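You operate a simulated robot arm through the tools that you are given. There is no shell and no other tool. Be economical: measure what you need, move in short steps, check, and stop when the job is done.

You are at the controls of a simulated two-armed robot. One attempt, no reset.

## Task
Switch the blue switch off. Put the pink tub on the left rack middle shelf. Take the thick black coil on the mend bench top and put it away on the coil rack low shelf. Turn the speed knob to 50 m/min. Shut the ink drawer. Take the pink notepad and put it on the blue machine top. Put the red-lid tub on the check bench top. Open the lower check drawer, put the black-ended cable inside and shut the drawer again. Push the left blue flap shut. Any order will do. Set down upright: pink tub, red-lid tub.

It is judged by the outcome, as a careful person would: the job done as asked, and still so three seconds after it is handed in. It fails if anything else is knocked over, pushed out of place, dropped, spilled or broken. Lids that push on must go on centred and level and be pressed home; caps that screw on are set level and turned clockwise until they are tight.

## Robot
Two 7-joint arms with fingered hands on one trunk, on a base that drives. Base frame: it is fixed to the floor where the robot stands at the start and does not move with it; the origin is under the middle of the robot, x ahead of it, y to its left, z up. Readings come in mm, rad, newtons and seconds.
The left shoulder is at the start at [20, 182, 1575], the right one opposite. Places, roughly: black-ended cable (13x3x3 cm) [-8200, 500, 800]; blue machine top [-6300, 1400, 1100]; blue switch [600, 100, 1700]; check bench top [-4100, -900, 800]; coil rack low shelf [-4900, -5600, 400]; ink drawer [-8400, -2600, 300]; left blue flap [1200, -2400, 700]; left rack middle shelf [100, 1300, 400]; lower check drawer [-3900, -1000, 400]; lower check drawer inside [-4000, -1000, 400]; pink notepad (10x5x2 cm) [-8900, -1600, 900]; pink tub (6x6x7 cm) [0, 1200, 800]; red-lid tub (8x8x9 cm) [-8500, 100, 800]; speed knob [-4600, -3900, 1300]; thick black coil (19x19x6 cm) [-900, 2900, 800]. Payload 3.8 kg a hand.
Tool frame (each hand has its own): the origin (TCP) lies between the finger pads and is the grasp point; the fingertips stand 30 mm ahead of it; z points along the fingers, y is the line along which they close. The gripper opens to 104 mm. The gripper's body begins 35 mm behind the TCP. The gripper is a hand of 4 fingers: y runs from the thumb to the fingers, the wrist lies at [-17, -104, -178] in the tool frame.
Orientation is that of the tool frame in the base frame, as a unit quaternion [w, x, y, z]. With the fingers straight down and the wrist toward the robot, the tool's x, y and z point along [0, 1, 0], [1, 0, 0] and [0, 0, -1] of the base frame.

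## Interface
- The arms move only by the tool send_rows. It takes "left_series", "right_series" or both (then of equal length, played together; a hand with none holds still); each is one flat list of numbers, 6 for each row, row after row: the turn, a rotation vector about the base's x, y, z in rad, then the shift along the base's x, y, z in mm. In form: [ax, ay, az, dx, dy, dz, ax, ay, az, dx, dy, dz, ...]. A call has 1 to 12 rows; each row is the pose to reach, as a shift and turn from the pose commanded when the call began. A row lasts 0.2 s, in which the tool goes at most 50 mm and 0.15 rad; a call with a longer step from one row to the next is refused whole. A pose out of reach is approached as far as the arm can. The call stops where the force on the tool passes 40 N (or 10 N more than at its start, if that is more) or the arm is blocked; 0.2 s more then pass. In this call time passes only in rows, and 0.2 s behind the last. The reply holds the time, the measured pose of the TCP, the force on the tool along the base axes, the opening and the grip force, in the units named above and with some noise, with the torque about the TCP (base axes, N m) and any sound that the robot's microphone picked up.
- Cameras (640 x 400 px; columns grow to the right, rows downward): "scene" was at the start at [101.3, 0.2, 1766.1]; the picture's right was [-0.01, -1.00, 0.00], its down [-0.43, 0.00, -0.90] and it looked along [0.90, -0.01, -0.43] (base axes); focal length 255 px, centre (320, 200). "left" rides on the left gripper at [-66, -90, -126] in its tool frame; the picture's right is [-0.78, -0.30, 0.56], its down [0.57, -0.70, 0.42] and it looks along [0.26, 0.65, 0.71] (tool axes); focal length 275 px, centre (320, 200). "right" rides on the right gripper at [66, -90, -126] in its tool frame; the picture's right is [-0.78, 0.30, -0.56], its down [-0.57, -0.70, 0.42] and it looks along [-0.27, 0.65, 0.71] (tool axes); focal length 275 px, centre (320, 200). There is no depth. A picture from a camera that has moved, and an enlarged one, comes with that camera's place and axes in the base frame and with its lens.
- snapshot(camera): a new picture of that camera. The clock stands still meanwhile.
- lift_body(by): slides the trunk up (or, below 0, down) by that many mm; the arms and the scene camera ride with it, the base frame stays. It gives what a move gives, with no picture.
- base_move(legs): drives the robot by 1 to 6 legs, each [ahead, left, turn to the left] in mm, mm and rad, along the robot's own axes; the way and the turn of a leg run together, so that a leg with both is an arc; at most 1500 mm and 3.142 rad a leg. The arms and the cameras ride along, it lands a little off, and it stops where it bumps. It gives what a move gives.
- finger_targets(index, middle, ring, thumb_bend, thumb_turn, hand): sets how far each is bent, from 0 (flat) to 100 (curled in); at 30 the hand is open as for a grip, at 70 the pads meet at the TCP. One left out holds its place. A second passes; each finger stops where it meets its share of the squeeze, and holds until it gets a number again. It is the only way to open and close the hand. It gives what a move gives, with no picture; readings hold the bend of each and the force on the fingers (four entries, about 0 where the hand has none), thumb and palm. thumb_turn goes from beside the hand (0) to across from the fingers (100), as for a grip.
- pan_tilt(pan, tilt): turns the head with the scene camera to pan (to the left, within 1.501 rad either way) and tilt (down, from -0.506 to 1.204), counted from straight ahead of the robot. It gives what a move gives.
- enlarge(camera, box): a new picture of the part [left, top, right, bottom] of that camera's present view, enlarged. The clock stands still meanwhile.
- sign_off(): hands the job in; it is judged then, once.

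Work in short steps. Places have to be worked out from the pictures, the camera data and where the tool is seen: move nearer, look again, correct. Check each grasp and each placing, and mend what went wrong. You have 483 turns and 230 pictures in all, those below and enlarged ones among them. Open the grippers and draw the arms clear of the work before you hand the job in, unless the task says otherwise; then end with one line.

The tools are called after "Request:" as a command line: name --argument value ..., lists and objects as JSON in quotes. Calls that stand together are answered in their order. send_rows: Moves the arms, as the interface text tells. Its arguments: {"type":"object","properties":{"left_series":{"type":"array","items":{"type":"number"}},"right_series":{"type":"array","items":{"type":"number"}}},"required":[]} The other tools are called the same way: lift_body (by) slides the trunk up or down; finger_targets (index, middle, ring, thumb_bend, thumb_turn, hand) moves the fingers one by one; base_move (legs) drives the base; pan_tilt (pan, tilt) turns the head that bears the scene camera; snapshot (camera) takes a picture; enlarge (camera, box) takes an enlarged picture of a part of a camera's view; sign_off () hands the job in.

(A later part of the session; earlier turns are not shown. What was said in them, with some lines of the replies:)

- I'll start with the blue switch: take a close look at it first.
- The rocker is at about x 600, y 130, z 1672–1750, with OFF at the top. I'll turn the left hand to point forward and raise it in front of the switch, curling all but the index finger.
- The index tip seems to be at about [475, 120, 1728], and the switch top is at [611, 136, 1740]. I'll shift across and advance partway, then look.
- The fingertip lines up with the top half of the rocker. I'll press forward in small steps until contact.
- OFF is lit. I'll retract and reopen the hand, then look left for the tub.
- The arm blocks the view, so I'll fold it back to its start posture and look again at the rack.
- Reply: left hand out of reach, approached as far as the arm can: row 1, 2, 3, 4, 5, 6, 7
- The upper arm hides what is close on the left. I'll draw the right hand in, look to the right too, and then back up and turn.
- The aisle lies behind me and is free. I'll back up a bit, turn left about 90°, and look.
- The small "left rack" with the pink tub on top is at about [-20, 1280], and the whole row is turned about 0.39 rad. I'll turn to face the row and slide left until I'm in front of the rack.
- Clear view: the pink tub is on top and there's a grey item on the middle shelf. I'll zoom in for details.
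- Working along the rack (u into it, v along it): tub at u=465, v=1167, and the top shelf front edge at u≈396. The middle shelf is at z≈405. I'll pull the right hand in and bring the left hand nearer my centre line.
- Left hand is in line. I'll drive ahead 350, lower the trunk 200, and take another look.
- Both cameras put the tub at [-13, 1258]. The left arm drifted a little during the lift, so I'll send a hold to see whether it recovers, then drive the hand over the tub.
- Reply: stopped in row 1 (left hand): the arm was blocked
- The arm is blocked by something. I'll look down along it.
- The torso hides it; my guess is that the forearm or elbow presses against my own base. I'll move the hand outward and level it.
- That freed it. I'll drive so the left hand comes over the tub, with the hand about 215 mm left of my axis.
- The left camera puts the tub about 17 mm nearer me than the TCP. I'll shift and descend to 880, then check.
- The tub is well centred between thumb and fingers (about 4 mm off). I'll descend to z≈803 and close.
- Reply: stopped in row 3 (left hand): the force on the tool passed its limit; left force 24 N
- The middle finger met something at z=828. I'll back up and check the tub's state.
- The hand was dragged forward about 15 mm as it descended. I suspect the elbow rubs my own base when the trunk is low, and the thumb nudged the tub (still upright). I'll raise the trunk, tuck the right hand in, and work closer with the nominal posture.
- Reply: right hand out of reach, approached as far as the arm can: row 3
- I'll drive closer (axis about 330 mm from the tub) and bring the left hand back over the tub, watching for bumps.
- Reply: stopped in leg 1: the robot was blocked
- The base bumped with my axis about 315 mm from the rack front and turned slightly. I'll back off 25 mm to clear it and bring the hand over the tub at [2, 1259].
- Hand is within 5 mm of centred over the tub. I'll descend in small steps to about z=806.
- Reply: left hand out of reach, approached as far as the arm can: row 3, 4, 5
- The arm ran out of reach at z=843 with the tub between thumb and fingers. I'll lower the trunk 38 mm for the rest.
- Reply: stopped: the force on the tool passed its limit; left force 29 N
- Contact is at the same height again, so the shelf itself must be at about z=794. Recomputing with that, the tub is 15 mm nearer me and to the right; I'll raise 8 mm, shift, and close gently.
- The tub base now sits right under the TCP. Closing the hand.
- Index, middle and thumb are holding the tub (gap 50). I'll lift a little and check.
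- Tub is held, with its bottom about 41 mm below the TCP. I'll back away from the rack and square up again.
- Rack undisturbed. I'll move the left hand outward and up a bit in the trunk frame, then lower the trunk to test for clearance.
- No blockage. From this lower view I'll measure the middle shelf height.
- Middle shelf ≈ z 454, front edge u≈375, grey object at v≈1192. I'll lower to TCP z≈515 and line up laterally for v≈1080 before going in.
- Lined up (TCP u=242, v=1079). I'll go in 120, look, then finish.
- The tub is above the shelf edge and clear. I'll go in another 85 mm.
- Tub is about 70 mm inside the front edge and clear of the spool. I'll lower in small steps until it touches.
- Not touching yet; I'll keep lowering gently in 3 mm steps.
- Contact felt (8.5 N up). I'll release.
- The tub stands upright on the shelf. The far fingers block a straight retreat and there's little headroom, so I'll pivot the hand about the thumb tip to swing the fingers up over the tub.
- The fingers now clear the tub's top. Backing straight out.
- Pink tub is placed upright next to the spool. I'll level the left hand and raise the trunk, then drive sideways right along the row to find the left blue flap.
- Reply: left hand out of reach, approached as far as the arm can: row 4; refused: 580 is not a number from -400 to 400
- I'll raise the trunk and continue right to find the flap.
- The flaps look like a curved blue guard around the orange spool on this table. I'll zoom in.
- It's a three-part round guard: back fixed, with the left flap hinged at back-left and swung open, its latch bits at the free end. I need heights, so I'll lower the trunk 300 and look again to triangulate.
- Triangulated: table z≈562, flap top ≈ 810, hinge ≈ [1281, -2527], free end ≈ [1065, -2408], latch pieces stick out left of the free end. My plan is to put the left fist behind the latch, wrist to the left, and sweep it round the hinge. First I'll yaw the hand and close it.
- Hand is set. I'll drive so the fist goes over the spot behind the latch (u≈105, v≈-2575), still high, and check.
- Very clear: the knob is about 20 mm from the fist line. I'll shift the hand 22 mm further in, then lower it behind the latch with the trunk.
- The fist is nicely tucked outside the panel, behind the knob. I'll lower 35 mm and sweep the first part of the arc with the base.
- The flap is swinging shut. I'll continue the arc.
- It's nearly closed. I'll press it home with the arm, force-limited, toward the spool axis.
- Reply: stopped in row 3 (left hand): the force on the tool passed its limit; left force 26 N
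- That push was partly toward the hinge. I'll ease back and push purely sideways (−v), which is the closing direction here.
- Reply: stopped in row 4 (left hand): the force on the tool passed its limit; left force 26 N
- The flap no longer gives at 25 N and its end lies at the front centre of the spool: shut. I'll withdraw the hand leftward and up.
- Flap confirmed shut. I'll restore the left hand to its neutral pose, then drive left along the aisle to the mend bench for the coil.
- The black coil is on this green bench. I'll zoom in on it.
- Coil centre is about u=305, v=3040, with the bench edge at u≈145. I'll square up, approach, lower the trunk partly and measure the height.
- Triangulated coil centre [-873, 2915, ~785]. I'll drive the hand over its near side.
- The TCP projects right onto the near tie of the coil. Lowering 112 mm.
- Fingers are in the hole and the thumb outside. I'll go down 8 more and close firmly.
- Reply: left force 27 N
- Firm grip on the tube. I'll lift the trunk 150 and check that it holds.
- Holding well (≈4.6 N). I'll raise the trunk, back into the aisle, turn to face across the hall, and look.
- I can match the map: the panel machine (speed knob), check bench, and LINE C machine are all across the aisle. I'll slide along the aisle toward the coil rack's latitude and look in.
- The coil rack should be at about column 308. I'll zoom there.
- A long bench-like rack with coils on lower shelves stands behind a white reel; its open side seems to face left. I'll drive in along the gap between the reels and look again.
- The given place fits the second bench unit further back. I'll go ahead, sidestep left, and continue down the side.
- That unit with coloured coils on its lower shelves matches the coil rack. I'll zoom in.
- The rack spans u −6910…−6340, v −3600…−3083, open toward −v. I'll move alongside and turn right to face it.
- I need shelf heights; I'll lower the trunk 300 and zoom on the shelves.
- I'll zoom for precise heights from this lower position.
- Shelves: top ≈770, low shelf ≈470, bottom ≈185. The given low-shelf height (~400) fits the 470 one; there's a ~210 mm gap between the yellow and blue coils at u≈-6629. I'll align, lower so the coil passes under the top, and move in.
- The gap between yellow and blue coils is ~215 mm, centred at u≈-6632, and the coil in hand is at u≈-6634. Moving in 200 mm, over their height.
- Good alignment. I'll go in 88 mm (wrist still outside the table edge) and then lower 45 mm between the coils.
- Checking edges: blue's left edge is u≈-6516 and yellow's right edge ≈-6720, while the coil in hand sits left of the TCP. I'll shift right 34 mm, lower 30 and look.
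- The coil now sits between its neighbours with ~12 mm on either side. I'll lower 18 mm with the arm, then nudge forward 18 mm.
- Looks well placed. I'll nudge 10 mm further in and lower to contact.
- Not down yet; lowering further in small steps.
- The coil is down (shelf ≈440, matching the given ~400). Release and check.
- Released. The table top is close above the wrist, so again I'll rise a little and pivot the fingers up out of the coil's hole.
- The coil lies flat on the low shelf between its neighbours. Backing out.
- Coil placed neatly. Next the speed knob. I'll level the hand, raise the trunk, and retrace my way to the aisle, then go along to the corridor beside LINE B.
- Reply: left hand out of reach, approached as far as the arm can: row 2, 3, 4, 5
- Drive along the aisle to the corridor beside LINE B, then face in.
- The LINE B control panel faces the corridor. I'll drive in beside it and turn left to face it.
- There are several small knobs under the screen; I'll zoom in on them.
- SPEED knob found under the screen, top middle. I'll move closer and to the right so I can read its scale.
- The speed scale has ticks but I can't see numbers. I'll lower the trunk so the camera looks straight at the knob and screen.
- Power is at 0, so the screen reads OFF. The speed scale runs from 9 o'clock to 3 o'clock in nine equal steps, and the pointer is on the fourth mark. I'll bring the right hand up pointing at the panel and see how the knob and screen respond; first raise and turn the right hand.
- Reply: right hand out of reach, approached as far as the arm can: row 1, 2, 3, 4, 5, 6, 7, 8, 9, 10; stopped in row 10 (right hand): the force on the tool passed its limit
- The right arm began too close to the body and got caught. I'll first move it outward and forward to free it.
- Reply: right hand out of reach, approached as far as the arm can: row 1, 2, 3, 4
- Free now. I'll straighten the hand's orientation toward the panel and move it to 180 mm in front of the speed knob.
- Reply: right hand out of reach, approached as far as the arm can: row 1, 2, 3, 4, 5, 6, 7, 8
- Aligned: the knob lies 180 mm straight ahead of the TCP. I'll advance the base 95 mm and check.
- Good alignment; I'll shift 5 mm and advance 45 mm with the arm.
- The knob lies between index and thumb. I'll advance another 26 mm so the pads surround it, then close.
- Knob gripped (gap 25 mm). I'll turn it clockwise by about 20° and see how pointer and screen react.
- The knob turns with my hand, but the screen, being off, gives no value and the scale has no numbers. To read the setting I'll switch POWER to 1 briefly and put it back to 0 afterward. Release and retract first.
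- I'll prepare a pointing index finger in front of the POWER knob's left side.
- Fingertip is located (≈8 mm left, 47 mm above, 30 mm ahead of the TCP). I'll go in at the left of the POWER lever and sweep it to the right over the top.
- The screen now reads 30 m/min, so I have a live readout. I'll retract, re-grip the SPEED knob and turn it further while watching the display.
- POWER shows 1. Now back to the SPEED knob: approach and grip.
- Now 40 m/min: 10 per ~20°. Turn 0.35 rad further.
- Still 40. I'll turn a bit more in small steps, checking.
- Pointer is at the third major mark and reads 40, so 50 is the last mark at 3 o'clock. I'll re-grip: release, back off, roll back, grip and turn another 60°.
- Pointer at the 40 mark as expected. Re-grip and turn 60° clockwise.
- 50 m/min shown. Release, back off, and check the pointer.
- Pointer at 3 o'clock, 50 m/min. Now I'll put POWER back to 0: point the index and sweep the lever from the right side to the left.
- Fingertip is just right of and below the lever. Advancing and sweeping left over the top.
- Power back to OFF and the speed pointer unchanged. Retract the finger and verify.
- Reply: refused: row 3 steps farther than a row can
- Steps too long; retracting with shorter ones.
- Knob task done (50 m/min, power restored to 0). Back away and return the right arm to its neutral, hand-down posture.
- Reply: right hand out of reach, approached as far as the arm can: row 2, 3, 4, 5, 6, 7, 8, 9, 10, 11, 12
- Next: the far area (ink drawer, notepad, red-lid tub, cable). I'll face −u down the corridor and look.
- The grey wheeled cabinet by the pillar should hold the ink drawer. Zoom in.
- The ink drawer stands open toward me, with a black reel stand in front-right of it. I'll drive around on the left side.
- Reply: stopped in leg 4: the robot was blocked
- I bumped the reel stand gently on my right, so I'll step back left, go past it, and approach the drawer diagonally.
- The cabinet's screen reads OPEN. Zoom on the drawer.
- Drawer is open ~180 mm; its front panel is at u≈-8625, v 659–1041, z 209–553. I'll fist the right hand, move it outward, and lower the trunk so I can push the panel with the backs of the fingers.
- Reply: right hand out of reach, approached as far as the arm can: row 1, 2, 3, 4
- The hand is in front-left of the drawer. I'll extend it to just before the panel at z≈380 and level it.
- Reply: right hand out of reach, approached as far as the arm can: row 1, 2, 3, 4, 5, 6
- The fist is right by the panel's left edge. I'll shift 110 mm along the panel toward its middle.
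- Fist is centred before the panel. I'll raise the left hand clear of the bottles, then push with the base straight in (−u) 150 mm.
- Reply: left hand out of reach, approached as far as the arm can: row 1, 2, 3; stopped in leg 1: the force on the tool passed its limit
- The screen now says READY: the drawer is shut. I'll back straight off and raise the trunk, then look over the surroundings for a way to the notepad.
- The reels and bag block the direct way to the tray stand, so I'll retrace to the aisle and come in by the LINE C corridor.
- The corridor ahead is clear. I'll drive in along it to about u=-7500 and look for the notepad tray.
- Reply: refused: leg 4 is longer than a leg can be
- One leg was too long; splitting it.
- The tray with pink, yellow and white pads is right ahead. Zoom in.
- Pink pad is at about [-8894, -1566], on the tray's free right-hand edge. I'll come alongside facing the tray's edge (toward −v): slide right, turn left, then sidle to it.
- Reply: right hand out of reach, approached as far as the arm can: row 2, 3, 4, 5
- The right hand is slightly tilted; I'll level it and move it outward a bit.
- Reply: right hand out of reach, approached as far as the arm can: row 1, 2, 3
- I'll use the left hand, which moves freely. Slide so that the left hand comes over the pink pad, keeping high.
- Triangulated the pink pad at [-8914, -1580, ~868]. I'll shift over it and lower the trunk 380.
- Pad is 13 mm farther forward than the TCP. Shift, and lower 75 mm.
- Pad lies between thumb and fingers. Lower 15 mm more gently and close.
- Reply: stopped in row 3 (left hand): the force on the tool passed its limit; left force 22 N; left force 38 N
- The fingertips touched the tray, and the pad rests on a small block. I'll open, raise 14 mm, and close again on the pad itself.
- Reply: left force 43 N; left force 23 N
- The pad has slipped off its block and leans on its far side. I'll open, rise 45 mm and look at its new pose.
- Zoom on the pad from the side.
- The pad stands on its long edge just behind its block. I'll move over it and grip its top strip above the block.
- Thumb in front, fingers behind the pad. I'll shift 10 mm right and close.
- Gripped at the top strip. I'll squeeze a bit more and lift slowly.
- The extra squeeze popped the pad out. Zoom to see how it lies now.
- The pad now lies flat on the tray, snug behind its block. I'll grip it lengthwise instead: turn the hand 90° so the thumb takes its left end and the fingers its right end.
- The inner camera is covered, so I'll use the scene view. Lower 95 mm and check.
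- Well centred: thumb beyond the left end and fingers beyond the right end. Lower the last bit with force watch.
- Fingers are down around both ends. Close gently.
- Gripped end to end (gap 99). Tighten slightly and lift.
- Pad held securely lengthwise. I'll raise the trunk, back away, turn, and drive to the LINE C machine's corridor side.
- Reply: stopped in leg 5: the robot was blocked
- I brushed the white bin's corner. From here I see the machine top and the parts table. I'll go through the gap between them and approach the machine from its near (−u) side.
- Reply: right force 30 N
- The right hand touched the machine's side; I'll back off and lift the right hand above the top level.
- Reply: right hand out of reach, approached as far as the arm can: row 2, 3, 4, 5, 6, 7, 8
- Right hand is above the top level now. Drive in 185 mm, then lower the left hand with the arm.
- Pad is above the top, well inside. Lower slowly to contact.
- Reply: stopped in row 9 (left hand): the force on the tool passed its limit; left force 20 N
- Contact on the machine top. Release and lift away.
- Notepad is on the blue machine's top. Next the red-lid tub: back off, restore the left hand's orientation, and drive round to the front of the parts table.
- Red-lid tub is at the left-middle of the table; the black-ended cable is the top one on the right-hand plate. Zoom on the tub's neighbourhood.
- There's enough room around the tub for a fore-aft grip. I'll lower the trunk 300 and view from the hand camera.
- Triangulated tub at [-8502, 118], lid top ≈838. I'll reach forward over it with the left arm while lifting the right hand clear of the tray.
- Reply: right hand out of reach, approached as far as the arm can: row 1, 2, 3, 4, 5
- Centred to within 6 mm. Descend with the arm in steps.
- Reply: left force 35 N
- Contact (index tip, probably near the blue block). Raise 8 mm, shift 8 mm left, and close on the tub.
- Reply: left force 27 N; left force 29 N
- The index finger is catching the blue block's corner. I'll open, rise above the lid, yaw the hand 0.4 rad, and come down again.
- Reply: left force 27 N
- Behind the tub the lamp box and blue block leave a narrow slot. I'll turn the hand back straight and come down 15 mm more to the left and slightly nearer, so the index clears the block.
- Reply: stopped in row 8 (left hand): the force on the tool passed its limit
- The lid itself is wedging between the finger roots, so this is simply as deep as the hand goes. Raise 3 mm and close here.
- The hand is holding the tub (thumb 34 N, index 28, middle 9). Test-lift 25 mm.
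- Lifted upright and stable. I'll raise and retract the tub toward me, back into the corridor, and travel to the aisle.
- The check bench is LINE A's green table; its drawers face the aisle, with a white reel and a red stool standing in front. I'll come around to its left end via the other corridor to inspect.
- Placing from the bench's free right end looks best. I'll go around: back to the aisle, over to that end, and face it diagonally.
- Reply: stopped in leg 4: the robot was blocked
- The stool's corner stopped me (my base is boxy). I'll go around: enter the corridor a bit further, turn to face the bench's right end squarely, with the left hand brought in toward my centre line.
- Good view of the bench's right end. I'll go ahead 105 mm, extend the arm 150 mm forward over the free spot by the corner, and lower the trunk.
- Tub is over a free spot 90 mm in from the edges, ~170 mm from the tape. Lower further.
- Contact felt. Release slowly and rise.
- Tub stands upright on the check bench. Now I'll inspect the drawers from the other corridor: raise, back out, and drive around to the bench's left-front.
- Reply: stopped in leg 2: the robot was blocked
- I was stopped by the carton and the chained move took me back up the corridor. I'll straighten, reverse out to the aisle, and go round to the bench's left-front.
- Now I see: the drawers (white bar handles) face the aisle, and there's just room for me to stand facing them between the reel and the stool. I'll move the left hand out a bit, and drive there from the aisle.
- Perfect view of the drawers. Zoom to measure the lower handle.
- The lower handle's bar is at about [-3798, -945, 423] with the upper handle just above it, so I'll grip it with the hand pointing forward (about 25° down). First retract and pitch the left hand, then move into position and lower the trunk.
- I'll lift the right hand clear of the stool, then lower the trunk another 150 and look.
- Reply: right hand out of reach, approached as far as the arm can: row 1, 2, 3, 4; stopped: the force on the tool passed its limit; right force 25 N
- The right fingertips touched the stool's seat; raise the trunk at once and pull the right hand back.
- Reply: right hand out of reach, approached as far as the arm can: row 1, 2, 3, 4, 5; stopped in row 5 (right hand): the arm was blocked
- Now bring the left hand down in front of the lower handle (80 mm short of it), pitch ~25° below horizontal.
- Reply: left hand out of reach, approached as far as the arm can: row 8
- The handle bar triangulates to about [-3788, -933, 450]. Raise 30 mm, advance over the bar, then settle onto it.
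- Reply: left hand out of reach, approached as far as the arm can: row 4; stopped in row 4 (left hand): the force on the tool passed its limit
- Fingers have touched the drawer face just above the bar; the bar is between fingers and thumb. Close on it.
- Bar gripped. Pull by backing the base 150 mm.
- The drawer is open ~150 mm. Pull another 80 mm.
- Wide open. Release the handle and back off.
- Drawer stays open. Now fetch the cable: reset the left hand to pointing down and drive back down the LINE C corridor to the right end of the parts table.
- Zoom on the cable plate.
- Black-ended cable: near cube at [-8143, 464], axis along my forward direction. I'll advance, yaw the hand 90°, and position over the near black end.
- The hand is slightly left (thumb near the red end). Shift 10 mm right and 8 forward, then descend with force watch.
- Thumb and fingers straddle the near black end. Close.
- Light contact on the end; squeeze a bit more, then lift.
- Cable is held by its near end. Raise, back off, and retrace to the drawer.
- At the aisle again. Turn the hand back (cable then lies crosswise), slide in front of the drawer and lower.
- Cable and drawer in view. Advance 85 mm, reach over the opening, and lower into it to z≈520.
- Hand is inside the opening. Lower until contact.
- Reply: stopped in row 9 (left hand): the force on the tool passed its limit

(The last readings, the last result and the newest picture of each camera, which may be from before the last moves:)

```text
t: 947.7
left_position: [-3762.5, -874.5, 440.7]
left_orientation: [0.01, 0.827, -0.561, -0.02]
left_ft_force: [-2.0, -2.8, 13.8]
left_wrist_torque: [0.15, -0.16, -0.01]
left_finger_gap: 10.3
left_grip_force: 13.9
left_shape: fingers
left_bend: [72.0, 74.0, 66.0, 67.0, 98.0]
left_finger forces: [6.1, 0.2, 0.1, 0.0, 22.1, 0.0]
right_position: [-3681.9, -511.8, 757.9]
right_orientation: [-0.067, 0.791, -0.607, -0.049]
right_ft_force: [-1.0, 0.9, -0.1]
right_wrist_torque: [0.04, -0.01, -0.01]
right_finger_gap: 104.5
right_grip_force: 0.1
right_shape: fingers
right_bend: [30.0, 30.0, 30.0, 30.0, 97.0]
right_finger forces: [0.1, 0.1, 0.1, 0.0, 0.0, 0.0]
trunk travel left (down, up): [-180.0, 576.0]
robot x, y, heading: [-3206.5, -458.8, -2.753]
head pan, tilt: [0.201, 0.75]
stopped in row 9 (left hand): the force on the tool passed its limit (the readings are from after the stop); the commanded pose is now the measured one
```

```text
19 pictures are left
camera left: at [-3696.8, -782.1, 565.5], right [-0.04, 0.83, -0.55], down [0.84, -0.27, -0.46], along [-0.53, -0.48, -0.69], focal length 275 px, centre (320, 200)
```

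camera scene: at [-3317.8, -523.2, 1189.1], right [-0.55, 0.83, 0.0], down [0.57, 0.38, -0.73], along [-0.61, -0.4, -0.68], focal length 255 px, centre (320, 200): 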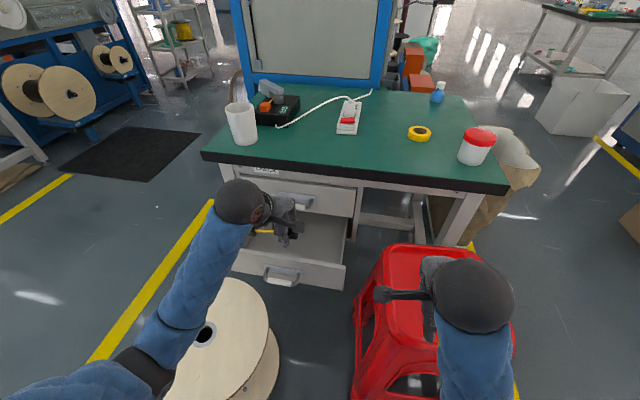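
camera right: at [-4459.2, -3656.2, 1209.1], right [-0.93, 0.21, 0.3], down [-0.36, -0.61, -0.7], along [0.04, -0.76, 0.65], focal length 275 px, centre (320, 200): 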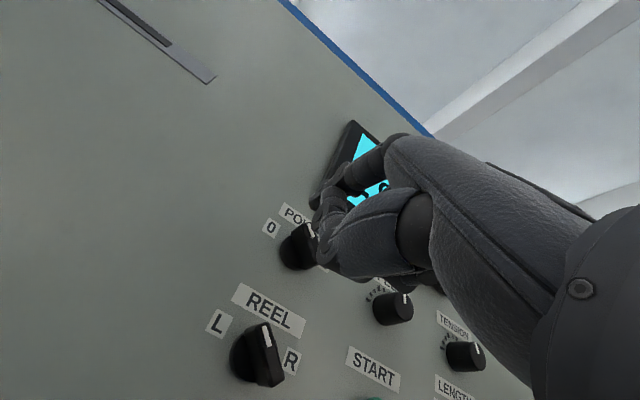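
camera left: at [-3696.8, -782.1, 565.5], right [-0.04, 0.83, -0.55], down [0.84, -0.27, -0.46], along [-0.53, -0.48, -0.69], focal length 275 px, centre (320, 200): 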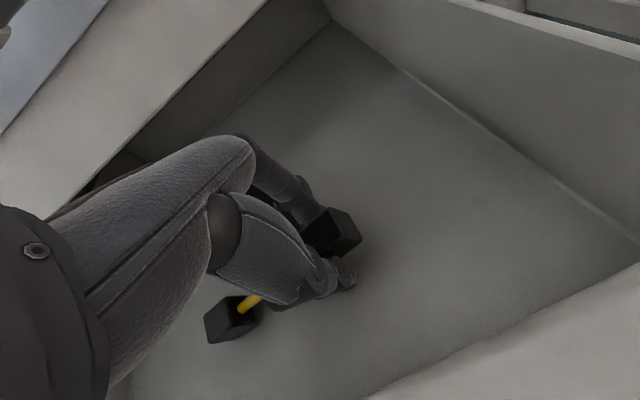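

The cable is on the drawer floor. Release and rise straight up.

Request:
finger_targets --hand "left" --index 48 --middle 52 --ring 52 --thumb_bend 46

Request:
send_rows --left_series '[0, 0, 0, 4, 2, 20, 0, 0, 0, 12, 4, 50, 0, 0, 0, 16, 4, 90, 0, 0, 0, 16, 4, 135, 0, 0, 0, 16, 4, 180, 0, 0, 0, 16, 4, 225, 0, 0, 0, 16, 4, 270, 0, 0, 0, 16, 4, 310]'

Request:
snapshot --camera "left"

```text
t: 948.7
left_position: [-3759.5, -872.7, 441.2]
left_orientation: [0.008, 0.828, -0.561, -0.019]
left_ft_force: [-2.6, 4.1, 26.9]
left_wrist_torque: [0.31, -0.52, 0.02]
left_finger_gap: 62.5
left_grip_force: 13.5
left_shape: fingers
left_bend: [48.0, 54.0, 52.0, 46.0, 96.0]
left_finger forces: [0.0, 8.6, 0.1, 0.0, 17.5, 0.0]
right_position: [-3680.6, -512.0, 759.2]
right_orientation: [-0.065, 0.791, -0.606, -0.048]
right_ft_force: [0.9, -0.6, -0.7]
right_wrist_torque: [0.0, -0.01, 0.02]
right_finger_gap: 104.4
right_grip_force: 0.0
right_shape: fingers
right_bend: [30.0, 30.0, 30.0, 30.0, 97.0]
right_finger forces: [0.1, 0.1, 0.0, 0.0, 0.1, 0.0]
trunk travel left (down, up): [-180.0, 576.0]
robot x, y, heading: [-3208.3, -459.9, -2.75]
head pan, tilt: [0.201, 0.75]
```

```text
t: 950.5
left_position: [-3740.9, -869.6, 747.3]
left_orientation: [0.005, 0.828, -0.56, -0.016]
left_ft_force: [-0.5, 0.5, 0.5]
left_wrist_torque: [-0.02, -0.01, 0.0]
left_finger_gap: 61.1
left_grip_force: 0.3
left_shape: fingers
left_bend: [48.0, 52.0, 52.0, 46.0, 97.0]
left_finger forces: [0.1, 0.1, 0.1, 0.0, 0.0, 0.0]
right_position: [-3679.6, -512.2, 757.9]
right_orientation: [-0.066, 0.791, -0.607, -0.05]
right_ft_force: [0.5, 0.2, -0.4]
right_wrist_torque: [-0.02, 0.0, -0.01]
right_finger_gap: 104.5
right_grip_force: 0.0
right_shape: fingers
right_bend: [30.0, 30.0, 30.0, 30.0, 97.0]
right_finger forces: [0.1, 0.1, 0.0, 0.0, 0.0, 0.0]
trunk travel left (down, up): [-180.0, 576.0]
robot x, y, heading: [-3205.3, -463.4, -2.754]
head pan, tilt: [0.201, 0.75]
```

```text
18 pictures are left
camera left: at [-3677.3, -776.9, 872.6], right [-0.03, 0.84, -0.55], down [0.85, -0.27, -0.46], along [-0.53, -0.48, -0.7], focal length 275 px, centre (320, 200)
```

left: 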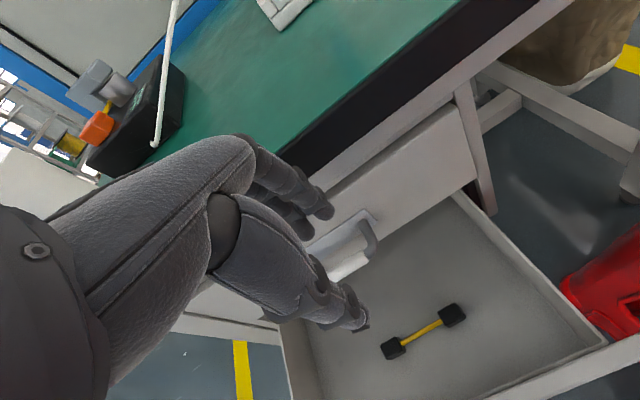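

The cable lies in the drawer. Now shut it: back off, fist the hand, lower to handle height and push.

Request:
base_move --legs '[[-255, 0, 0]]'

Request:
finger_targets --hand "left" --index 78 --middle 78 --ring 78 --thumb_bend 76

Request:
send_rows --left_series '[0, 0, 0, 5, -11, -40, 0, 0, 0, 10, -22, -80, 0, 0, 0, 14, -33, -120, 0, 0, 0, 14, -33, -165, 0, 0, 0, 14, -33, -210, 0, 0, 0, 14, -33, -255, 0, 0, 0, 14, -33, -295, 0, 0, 0, 14, -33, -318]'

Request:
snapshot --camera "scene"

```text
t: 952.3
left_position: [-3503.1, -773.8, 747.4]
left_orientation: [0.006, 0.828, -0.56, -0.016]
left_ft_force: [0.0, 1.0, 0.3]
left_wrist_torque: [-0.01, -0.02, 0.03]
left_finger_gap: 61.4
left_grip_force: 0.1
left_shape: fingers
left_bend: [48.0, 52.0, 52.0, 46.0, 97.0]
left_finger forces: [0.1, 0.1, 0.0, 0.0, 0.0, 0.1]
right_position: [-3445.2, -415.1, 759.3]
right_orientation: [-0.066, 0.791, -0.606, -0.049]
right_ft_force: [-0.2, 0.0, 0.8]
right_wrist_torque: [-0.01, 0.01, 0.0]
right_finger_gap: 104.3
right_grip_force: 0.1
right_shape: fingers
right_bend: [30.0, 30.0, 30.0, 30.0, 97.0]
right_finger forces: [0.0, 0.0, 0.0, 0.0, 0.1, 0.0]
trunk travel left (down, up): [-180.0, 576.0]
robot x, y, heading: [-2970.8, -365.6, -2.751]
head pan, tilt: [0.201, 0.75]
```

```text
t: 953.3
left_position: [-3502.8, -774.3, 746.1]
left_orientation: [0.006, 0.829, -0.559, -0.017]
left_ft_force: [0.3, -0.1, 0.0]
left_wrist_torque: [0.03, 0.01, -0.01]
left_finger_gap: 0.0
left_grip_force: 0.0
left_shape: fingers
left_bend: [76.0, 78.0, 78.0, 72.0, 97.0]
left_finger forces: [0.0, 0.0, 0.0, 0.0, 0.0, 0.0]
right_position: [-3444.6, -415.4, 757.7]
right_orientation: [-0.066, 0.791, -0.606, -0.049]
right_ft_force: [0.0, 0.1, -0.2]
right_wrist_torque: [-0.03, -0.04, 0.0]
right_finger_gap: 104.5
right_grip_force: 0.0
right_shape: fingers
right_bend: [30.0, 30.0, 30.0, 30.0, 97.0]
right_finger forces: [0.0, 0.1, 0.0, 0.0, 0.0, 0.0]
trunk travel left (down, up): [-180.0, 576.0]
robot x, y, heading: [-2967.1, -361.6, -2.753]
head pan, tilt: [0.201, 0.75]
```

```text
t: 955.1
left_position: [-3488.6, -806.2, 429.0]
left_orientation: [0.006, 0.829, -0.56, -0.016]
left_ft_force: [-0.7, -0.4, 0.0]
left_wrist_torque: [0.02, -0.01, 0.0]
left_finger_gap: 0.0
left_grip_force: 0.0
left_shape: fingers
left_bend: [76.0, 78.0, 78.0, 72.0, 97.0]
left_finger forces: [0.0, 0.0, 0.0, 0.0, 0.1, 0.0]
right_position: [-3444.9, -415.8, 758.1]
right_orientation: [-0.066, 0.791, -0.606, -0.049]
right_ft_force: [-0.7, 0.2, 0.1]
right_wrist_torque: [0.0, 0.0, -0.02]
right_finger_gap: 104.6
right_grip_force: 0.1
right_shape: fingers
right_bend: [30.0, 30.0, 30.0, 30.0, 97.0]
right_finger forces: [0.1, 0.0, 0.0, 0.0, 0.1, 0.1]
trunk travel left (down, up): [-180.0, 576.0]
robot x, y, heading: [-2969.9, -367.0, -2.756]
head pan, tilt: [0.201, 0.75]
```

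```text
17 pictures are left
camera scene: at [-3160.4, -459.4, 1188.9], right [-0.56, 0.83, 0.0], down [0.57, 0.38, -0.73], along [-0.61, -0.41, -0.68], focal length 255 px, centre (320, 200)
```

scene: 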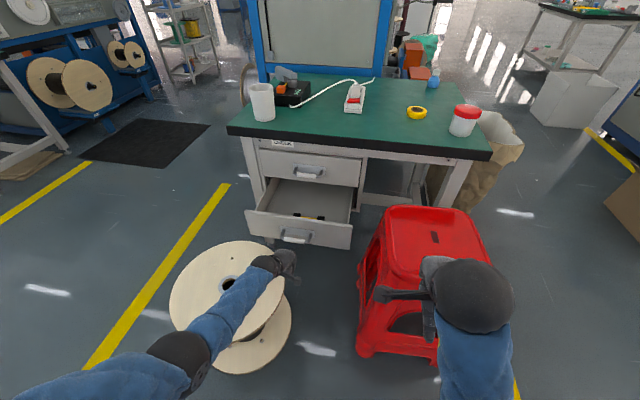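

Fist is aligned with the lower handle. Push the drawer in with the base.

Request:
base_move --legs '[[200, 0, 0], [75, 0, 0]]'

Request:
enlarge --camera "scene" --box '[180, 120, 400, 290]'

```text
t: 957.3
left_position: [-3739.1, -909.8, 426.2]
left_orientation: [0.002, 0.828, -0.56, -0.013]
left_ft_force: [22.4, 9.1, -3.1]
left_wrist_torque: [-0.16, 0.59, 0.24]
left_finger_gap: 0.0
left_grip_force: 10.9
left_shape: fingers
left_bend: [76.0, 78.0, 78.0, 72.0, 97.0]
left_finger forces: [0.1, 23.2, 0.0, 0.1, 0.0, 0.1]
right_position: [-3696.2, -519.2, 758.4]
right_orientation: [-0.066, 0.791, -0.606, -0.049]
right_ft_force: [0.5, 0.5, -0.1]
right_wrist_torque: [0.02, -0.01, 0.02]
right_finger_gap: 104.3
right_grip_force: 0.1
right_shape: fingers
right_bend: [30.0, 30.0, 30.0, 30.0, 97.0]
right_finger forces: [0.0, 0.1, 0.1, 0.0, 0.0, 0.1]
trunk travel left (down, up): [-180.0, 576.0]
robot x, y, heading: [-3221.6, -470.5, -2.753]
head pan, tilt: [0.201, 0.75]
```

```text
2.35 times, centred on (290, 205) of scene
camera zoom: at [-3412.2, -562.5, 1189.0], right [-0.56, 0.83, 0.0], down [0.57, 0.38, -0.73], along [-0.61, -0.41, -0.68], focal length 600 px, centre (391, 188)
```

zoom: 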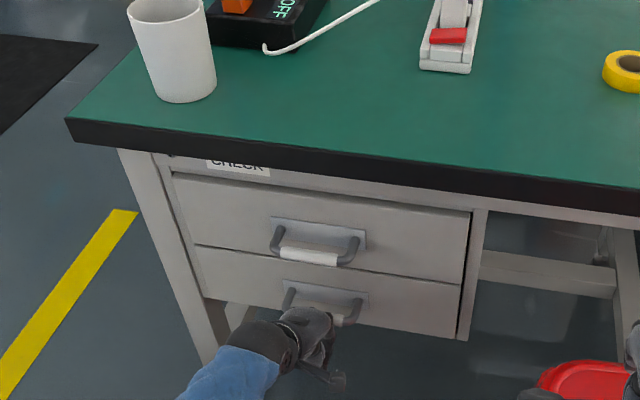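

The drawer is pushed home (22 N, handle back at its closed place). Back off and verify.

Request:
base_move --legs '[[-350, 0, 0]]'

Request:
enlarge --camera "scene" --box '[220, 100, 520, 290]'

```text
t: 959.6
left_position: [-3411.2, -774.0, 427.1]
left_orientation: [0.001, 0.829, -0.56, -0.013]
left_ft_force: [0.2, -0.1, -0.2]
left_wrist_torque: [0.01, 0.03, 0.01]
left_finger_gap: 0.0
left_grip_force: 0.0
left_shape: fingers
left_bend: [76.0, 78.0, 78.0, 72.0, 97.0]
left_finger forces: [0.0, 0.1, 0.1, 0.0, 0.0, 0.0]
right_position: [-3370.0, -384.5, 757.6]
right_orientation: [-0.065, 0.792, -0.606, -0.049]
right_ft_force: [0.8, -0.4, 0.1]
right_wrist_torque: [0.04, -0.02, 0.01]
right_finger_gap: 104.3
right_grip_force: 0.0
right_shape: fingers
right_bend: [30.0, 30.0, 30.0, 30.0, 97.0]
right_finger forces: [0.0, 0.0, 0.1, 0.0, 0.0, 0.0]
trunk travel left (down, up): [-180.0, 576.0]
robot x, y, heading: [-2901.4, -334.1, -2.754]
head pan, tilt: [0.201, 0.75]
```

```text
2.11 times, centred on (370, 195) of scene
camera zoom: at [-3085.1, -428.6, 1189.0], right [-0.56, 0.83, 0.0], down [0.57, 0.38, -0.73], along [-0.61, -0.41, -0.68], focal length 537 px, centre (215, 210)
```

zoom: 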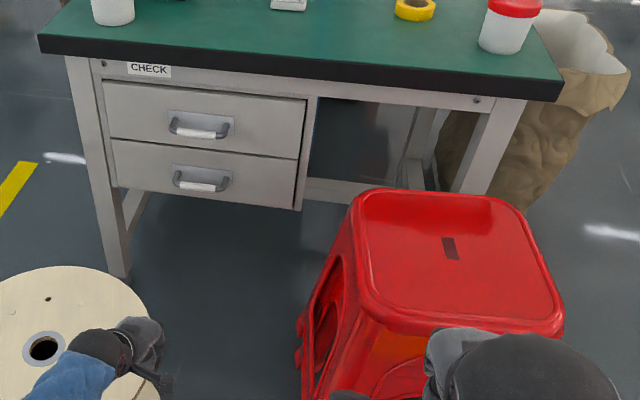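

All drawers are shut and the tub stands on the bench. Draw clear: raise, back into the aisle, and open both hands.

Request:
lift_body --by 400

Request:
base_move --legs '[[-600, 0, 0]]'

Request:
finger_targets --hand "left" --index 30 --middle 30 --ring 30 --thumb_bend 30

Request:
snapshot --camera "scene"

```text
t: 963.5
left_position: [-3435.9, -784.9, 921.9]
left_orientation: [0.066, 0.825, -0.558, -0.056]
left_ft_force: [-0.3, -0.5, -0.1]
left_wrist_torque: [0.0, -0.02, 0.04]
left_finger_gap: 0.2
left_grip_force: 0.1
left_shape: fingers
left_bend: [76.0, 78.0, 78.0, 72.0, 97.0]
left_finger forces: [0.0, 0.0, 0.0, 0.0, 0.0, 0.1]
right_position: [-3370.3, -384.9, 1158.4]
right_orientation: [-0.067, 0.791, -0.606, -0.049]
right_ft_force: [0.0, -0.7, 0.0]
right_wrist_torque: [-0.03, -0.03, -0.01]
right_finger_gap: 104.8
right_grip_force: 0.1
right_shape: fingers
right_bend: [30.0, 30.0, 30.0, 30.0, 97.0]
right_finger forces: [0.0, 0.1, 0.2, 0.0, 0.0, 0.0]
trunk travel left (down, up): [-580.0, 176.0]
robot x, y, heading: [-2895.3, -332.0, -2.754]
head pan, tilt: [0.201, 0.75]
```

```text
t: 966.8
left_position: [-2880.9, -561.0, 923.0]
left_orientation: [0.066, 0.827, -0.555, -0.056]
left_ft_force: [-0.6, -0.9, -0.2]
left_wrist_torque: [0.02, -0.02, 0.01]
left_finger_gap: 0.0
left_grip_force: 0.0
left_shape: fingers
left_bend: [76.0, 78.0, 78.0, 72.0, 97.0]
left_finger forces: [0.0, 0.1, 0.0, 0.0, 0.1, 0.0]
right_position: [-2817.4, -160.0, 1158.5]
right_orientation: [-0.066, 0.793, -0.603, -0.049]
right_ft_force: [-0.8, 0.3, 0.6]
right_wrist_torque: [0.02, 0.0, 0.02]
right_finger_gap: 104.6
right_grip_force: 0.0
right_shape: fingers
right_bend: [30.0, 30.0, 30.0, 30.0, 97.0]
right_finger forces: [0.0, 0.1, 0.0, 0.1, 0.0, 0.0]
trunk travel left (down, up): [-580.0, 176.0]
robot x, y, heading: [-2345.9, -103.6, -2.744]
head pan, tilt: [0.201, 0.75]
```

```text
t: 967.8
left_position: [-2879.5, -560.6, 922.6]
left_orientation: [0.066, 0.827, -0.555, -0.055]
left_ft_force: [0.3, -0.1, 0.4]
left_wrist_torque: [-0.02, -0.01, 0.02]
left_finger_gap: 104.2
left_grip_force: 0.0
left_shape: fingers
left_bend: [30.0, 30.0, 30.0, 30.0, 97.0]
left_finger forces: [0.1, 0.0, 0.0, 0.0, 0.0, 0.1]
right_position: [-2817.6, -159.4, 1158.8]
right_orientation: [-0.066, 0.794, -0.603, -0.049]
right_ft_force: [-0.3, 0.6, 0.9]
right_wrist_torque: [0.03, -0.01, 0.01]
right_finger_gap: 104.6
right_grip_force: 0.1
right_shape: fingers
right_bend: [30.0, 30.0, 30.0, 30.0, 97.0]
right_finger forces: [0.0, 0.0, 0.1, 0.0, 0.0, 0.0]
trunk travel left (down, up): [-580.0, 176.0]
robot x, y, heading: [-2345.3, -105.3, -2.742]
head pan, tilt: [0.201, 0.75]
```

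```text
14 pictures are left
camera scene: at [-2427.2, -157.3, 1594.6], right [-0.56, 0.83, 0.0], down [0.56, 0.38, -0.73], along [-0.6, -0.41, -0.68], focal length 255 px, centre (320, 200)
```

scene: 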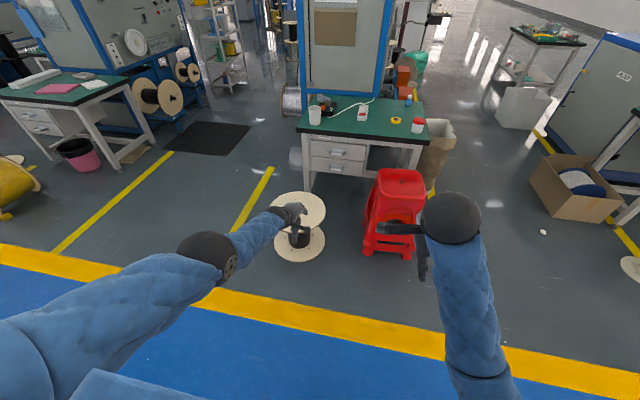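

Everything is in place, both hands are open and clear of the work. Handing in.

Request:
sign_off

```text
The job is handed in.
```

All nine jobs are done and handed in; I checked each one on camera as I finished it. To read the speed I switched the LINE B power knob on briefly, then set it back to 0. While driving I lightly bumped a reel stand, a bin, the red stool and a carton, and I saw no sign that any of them moved.
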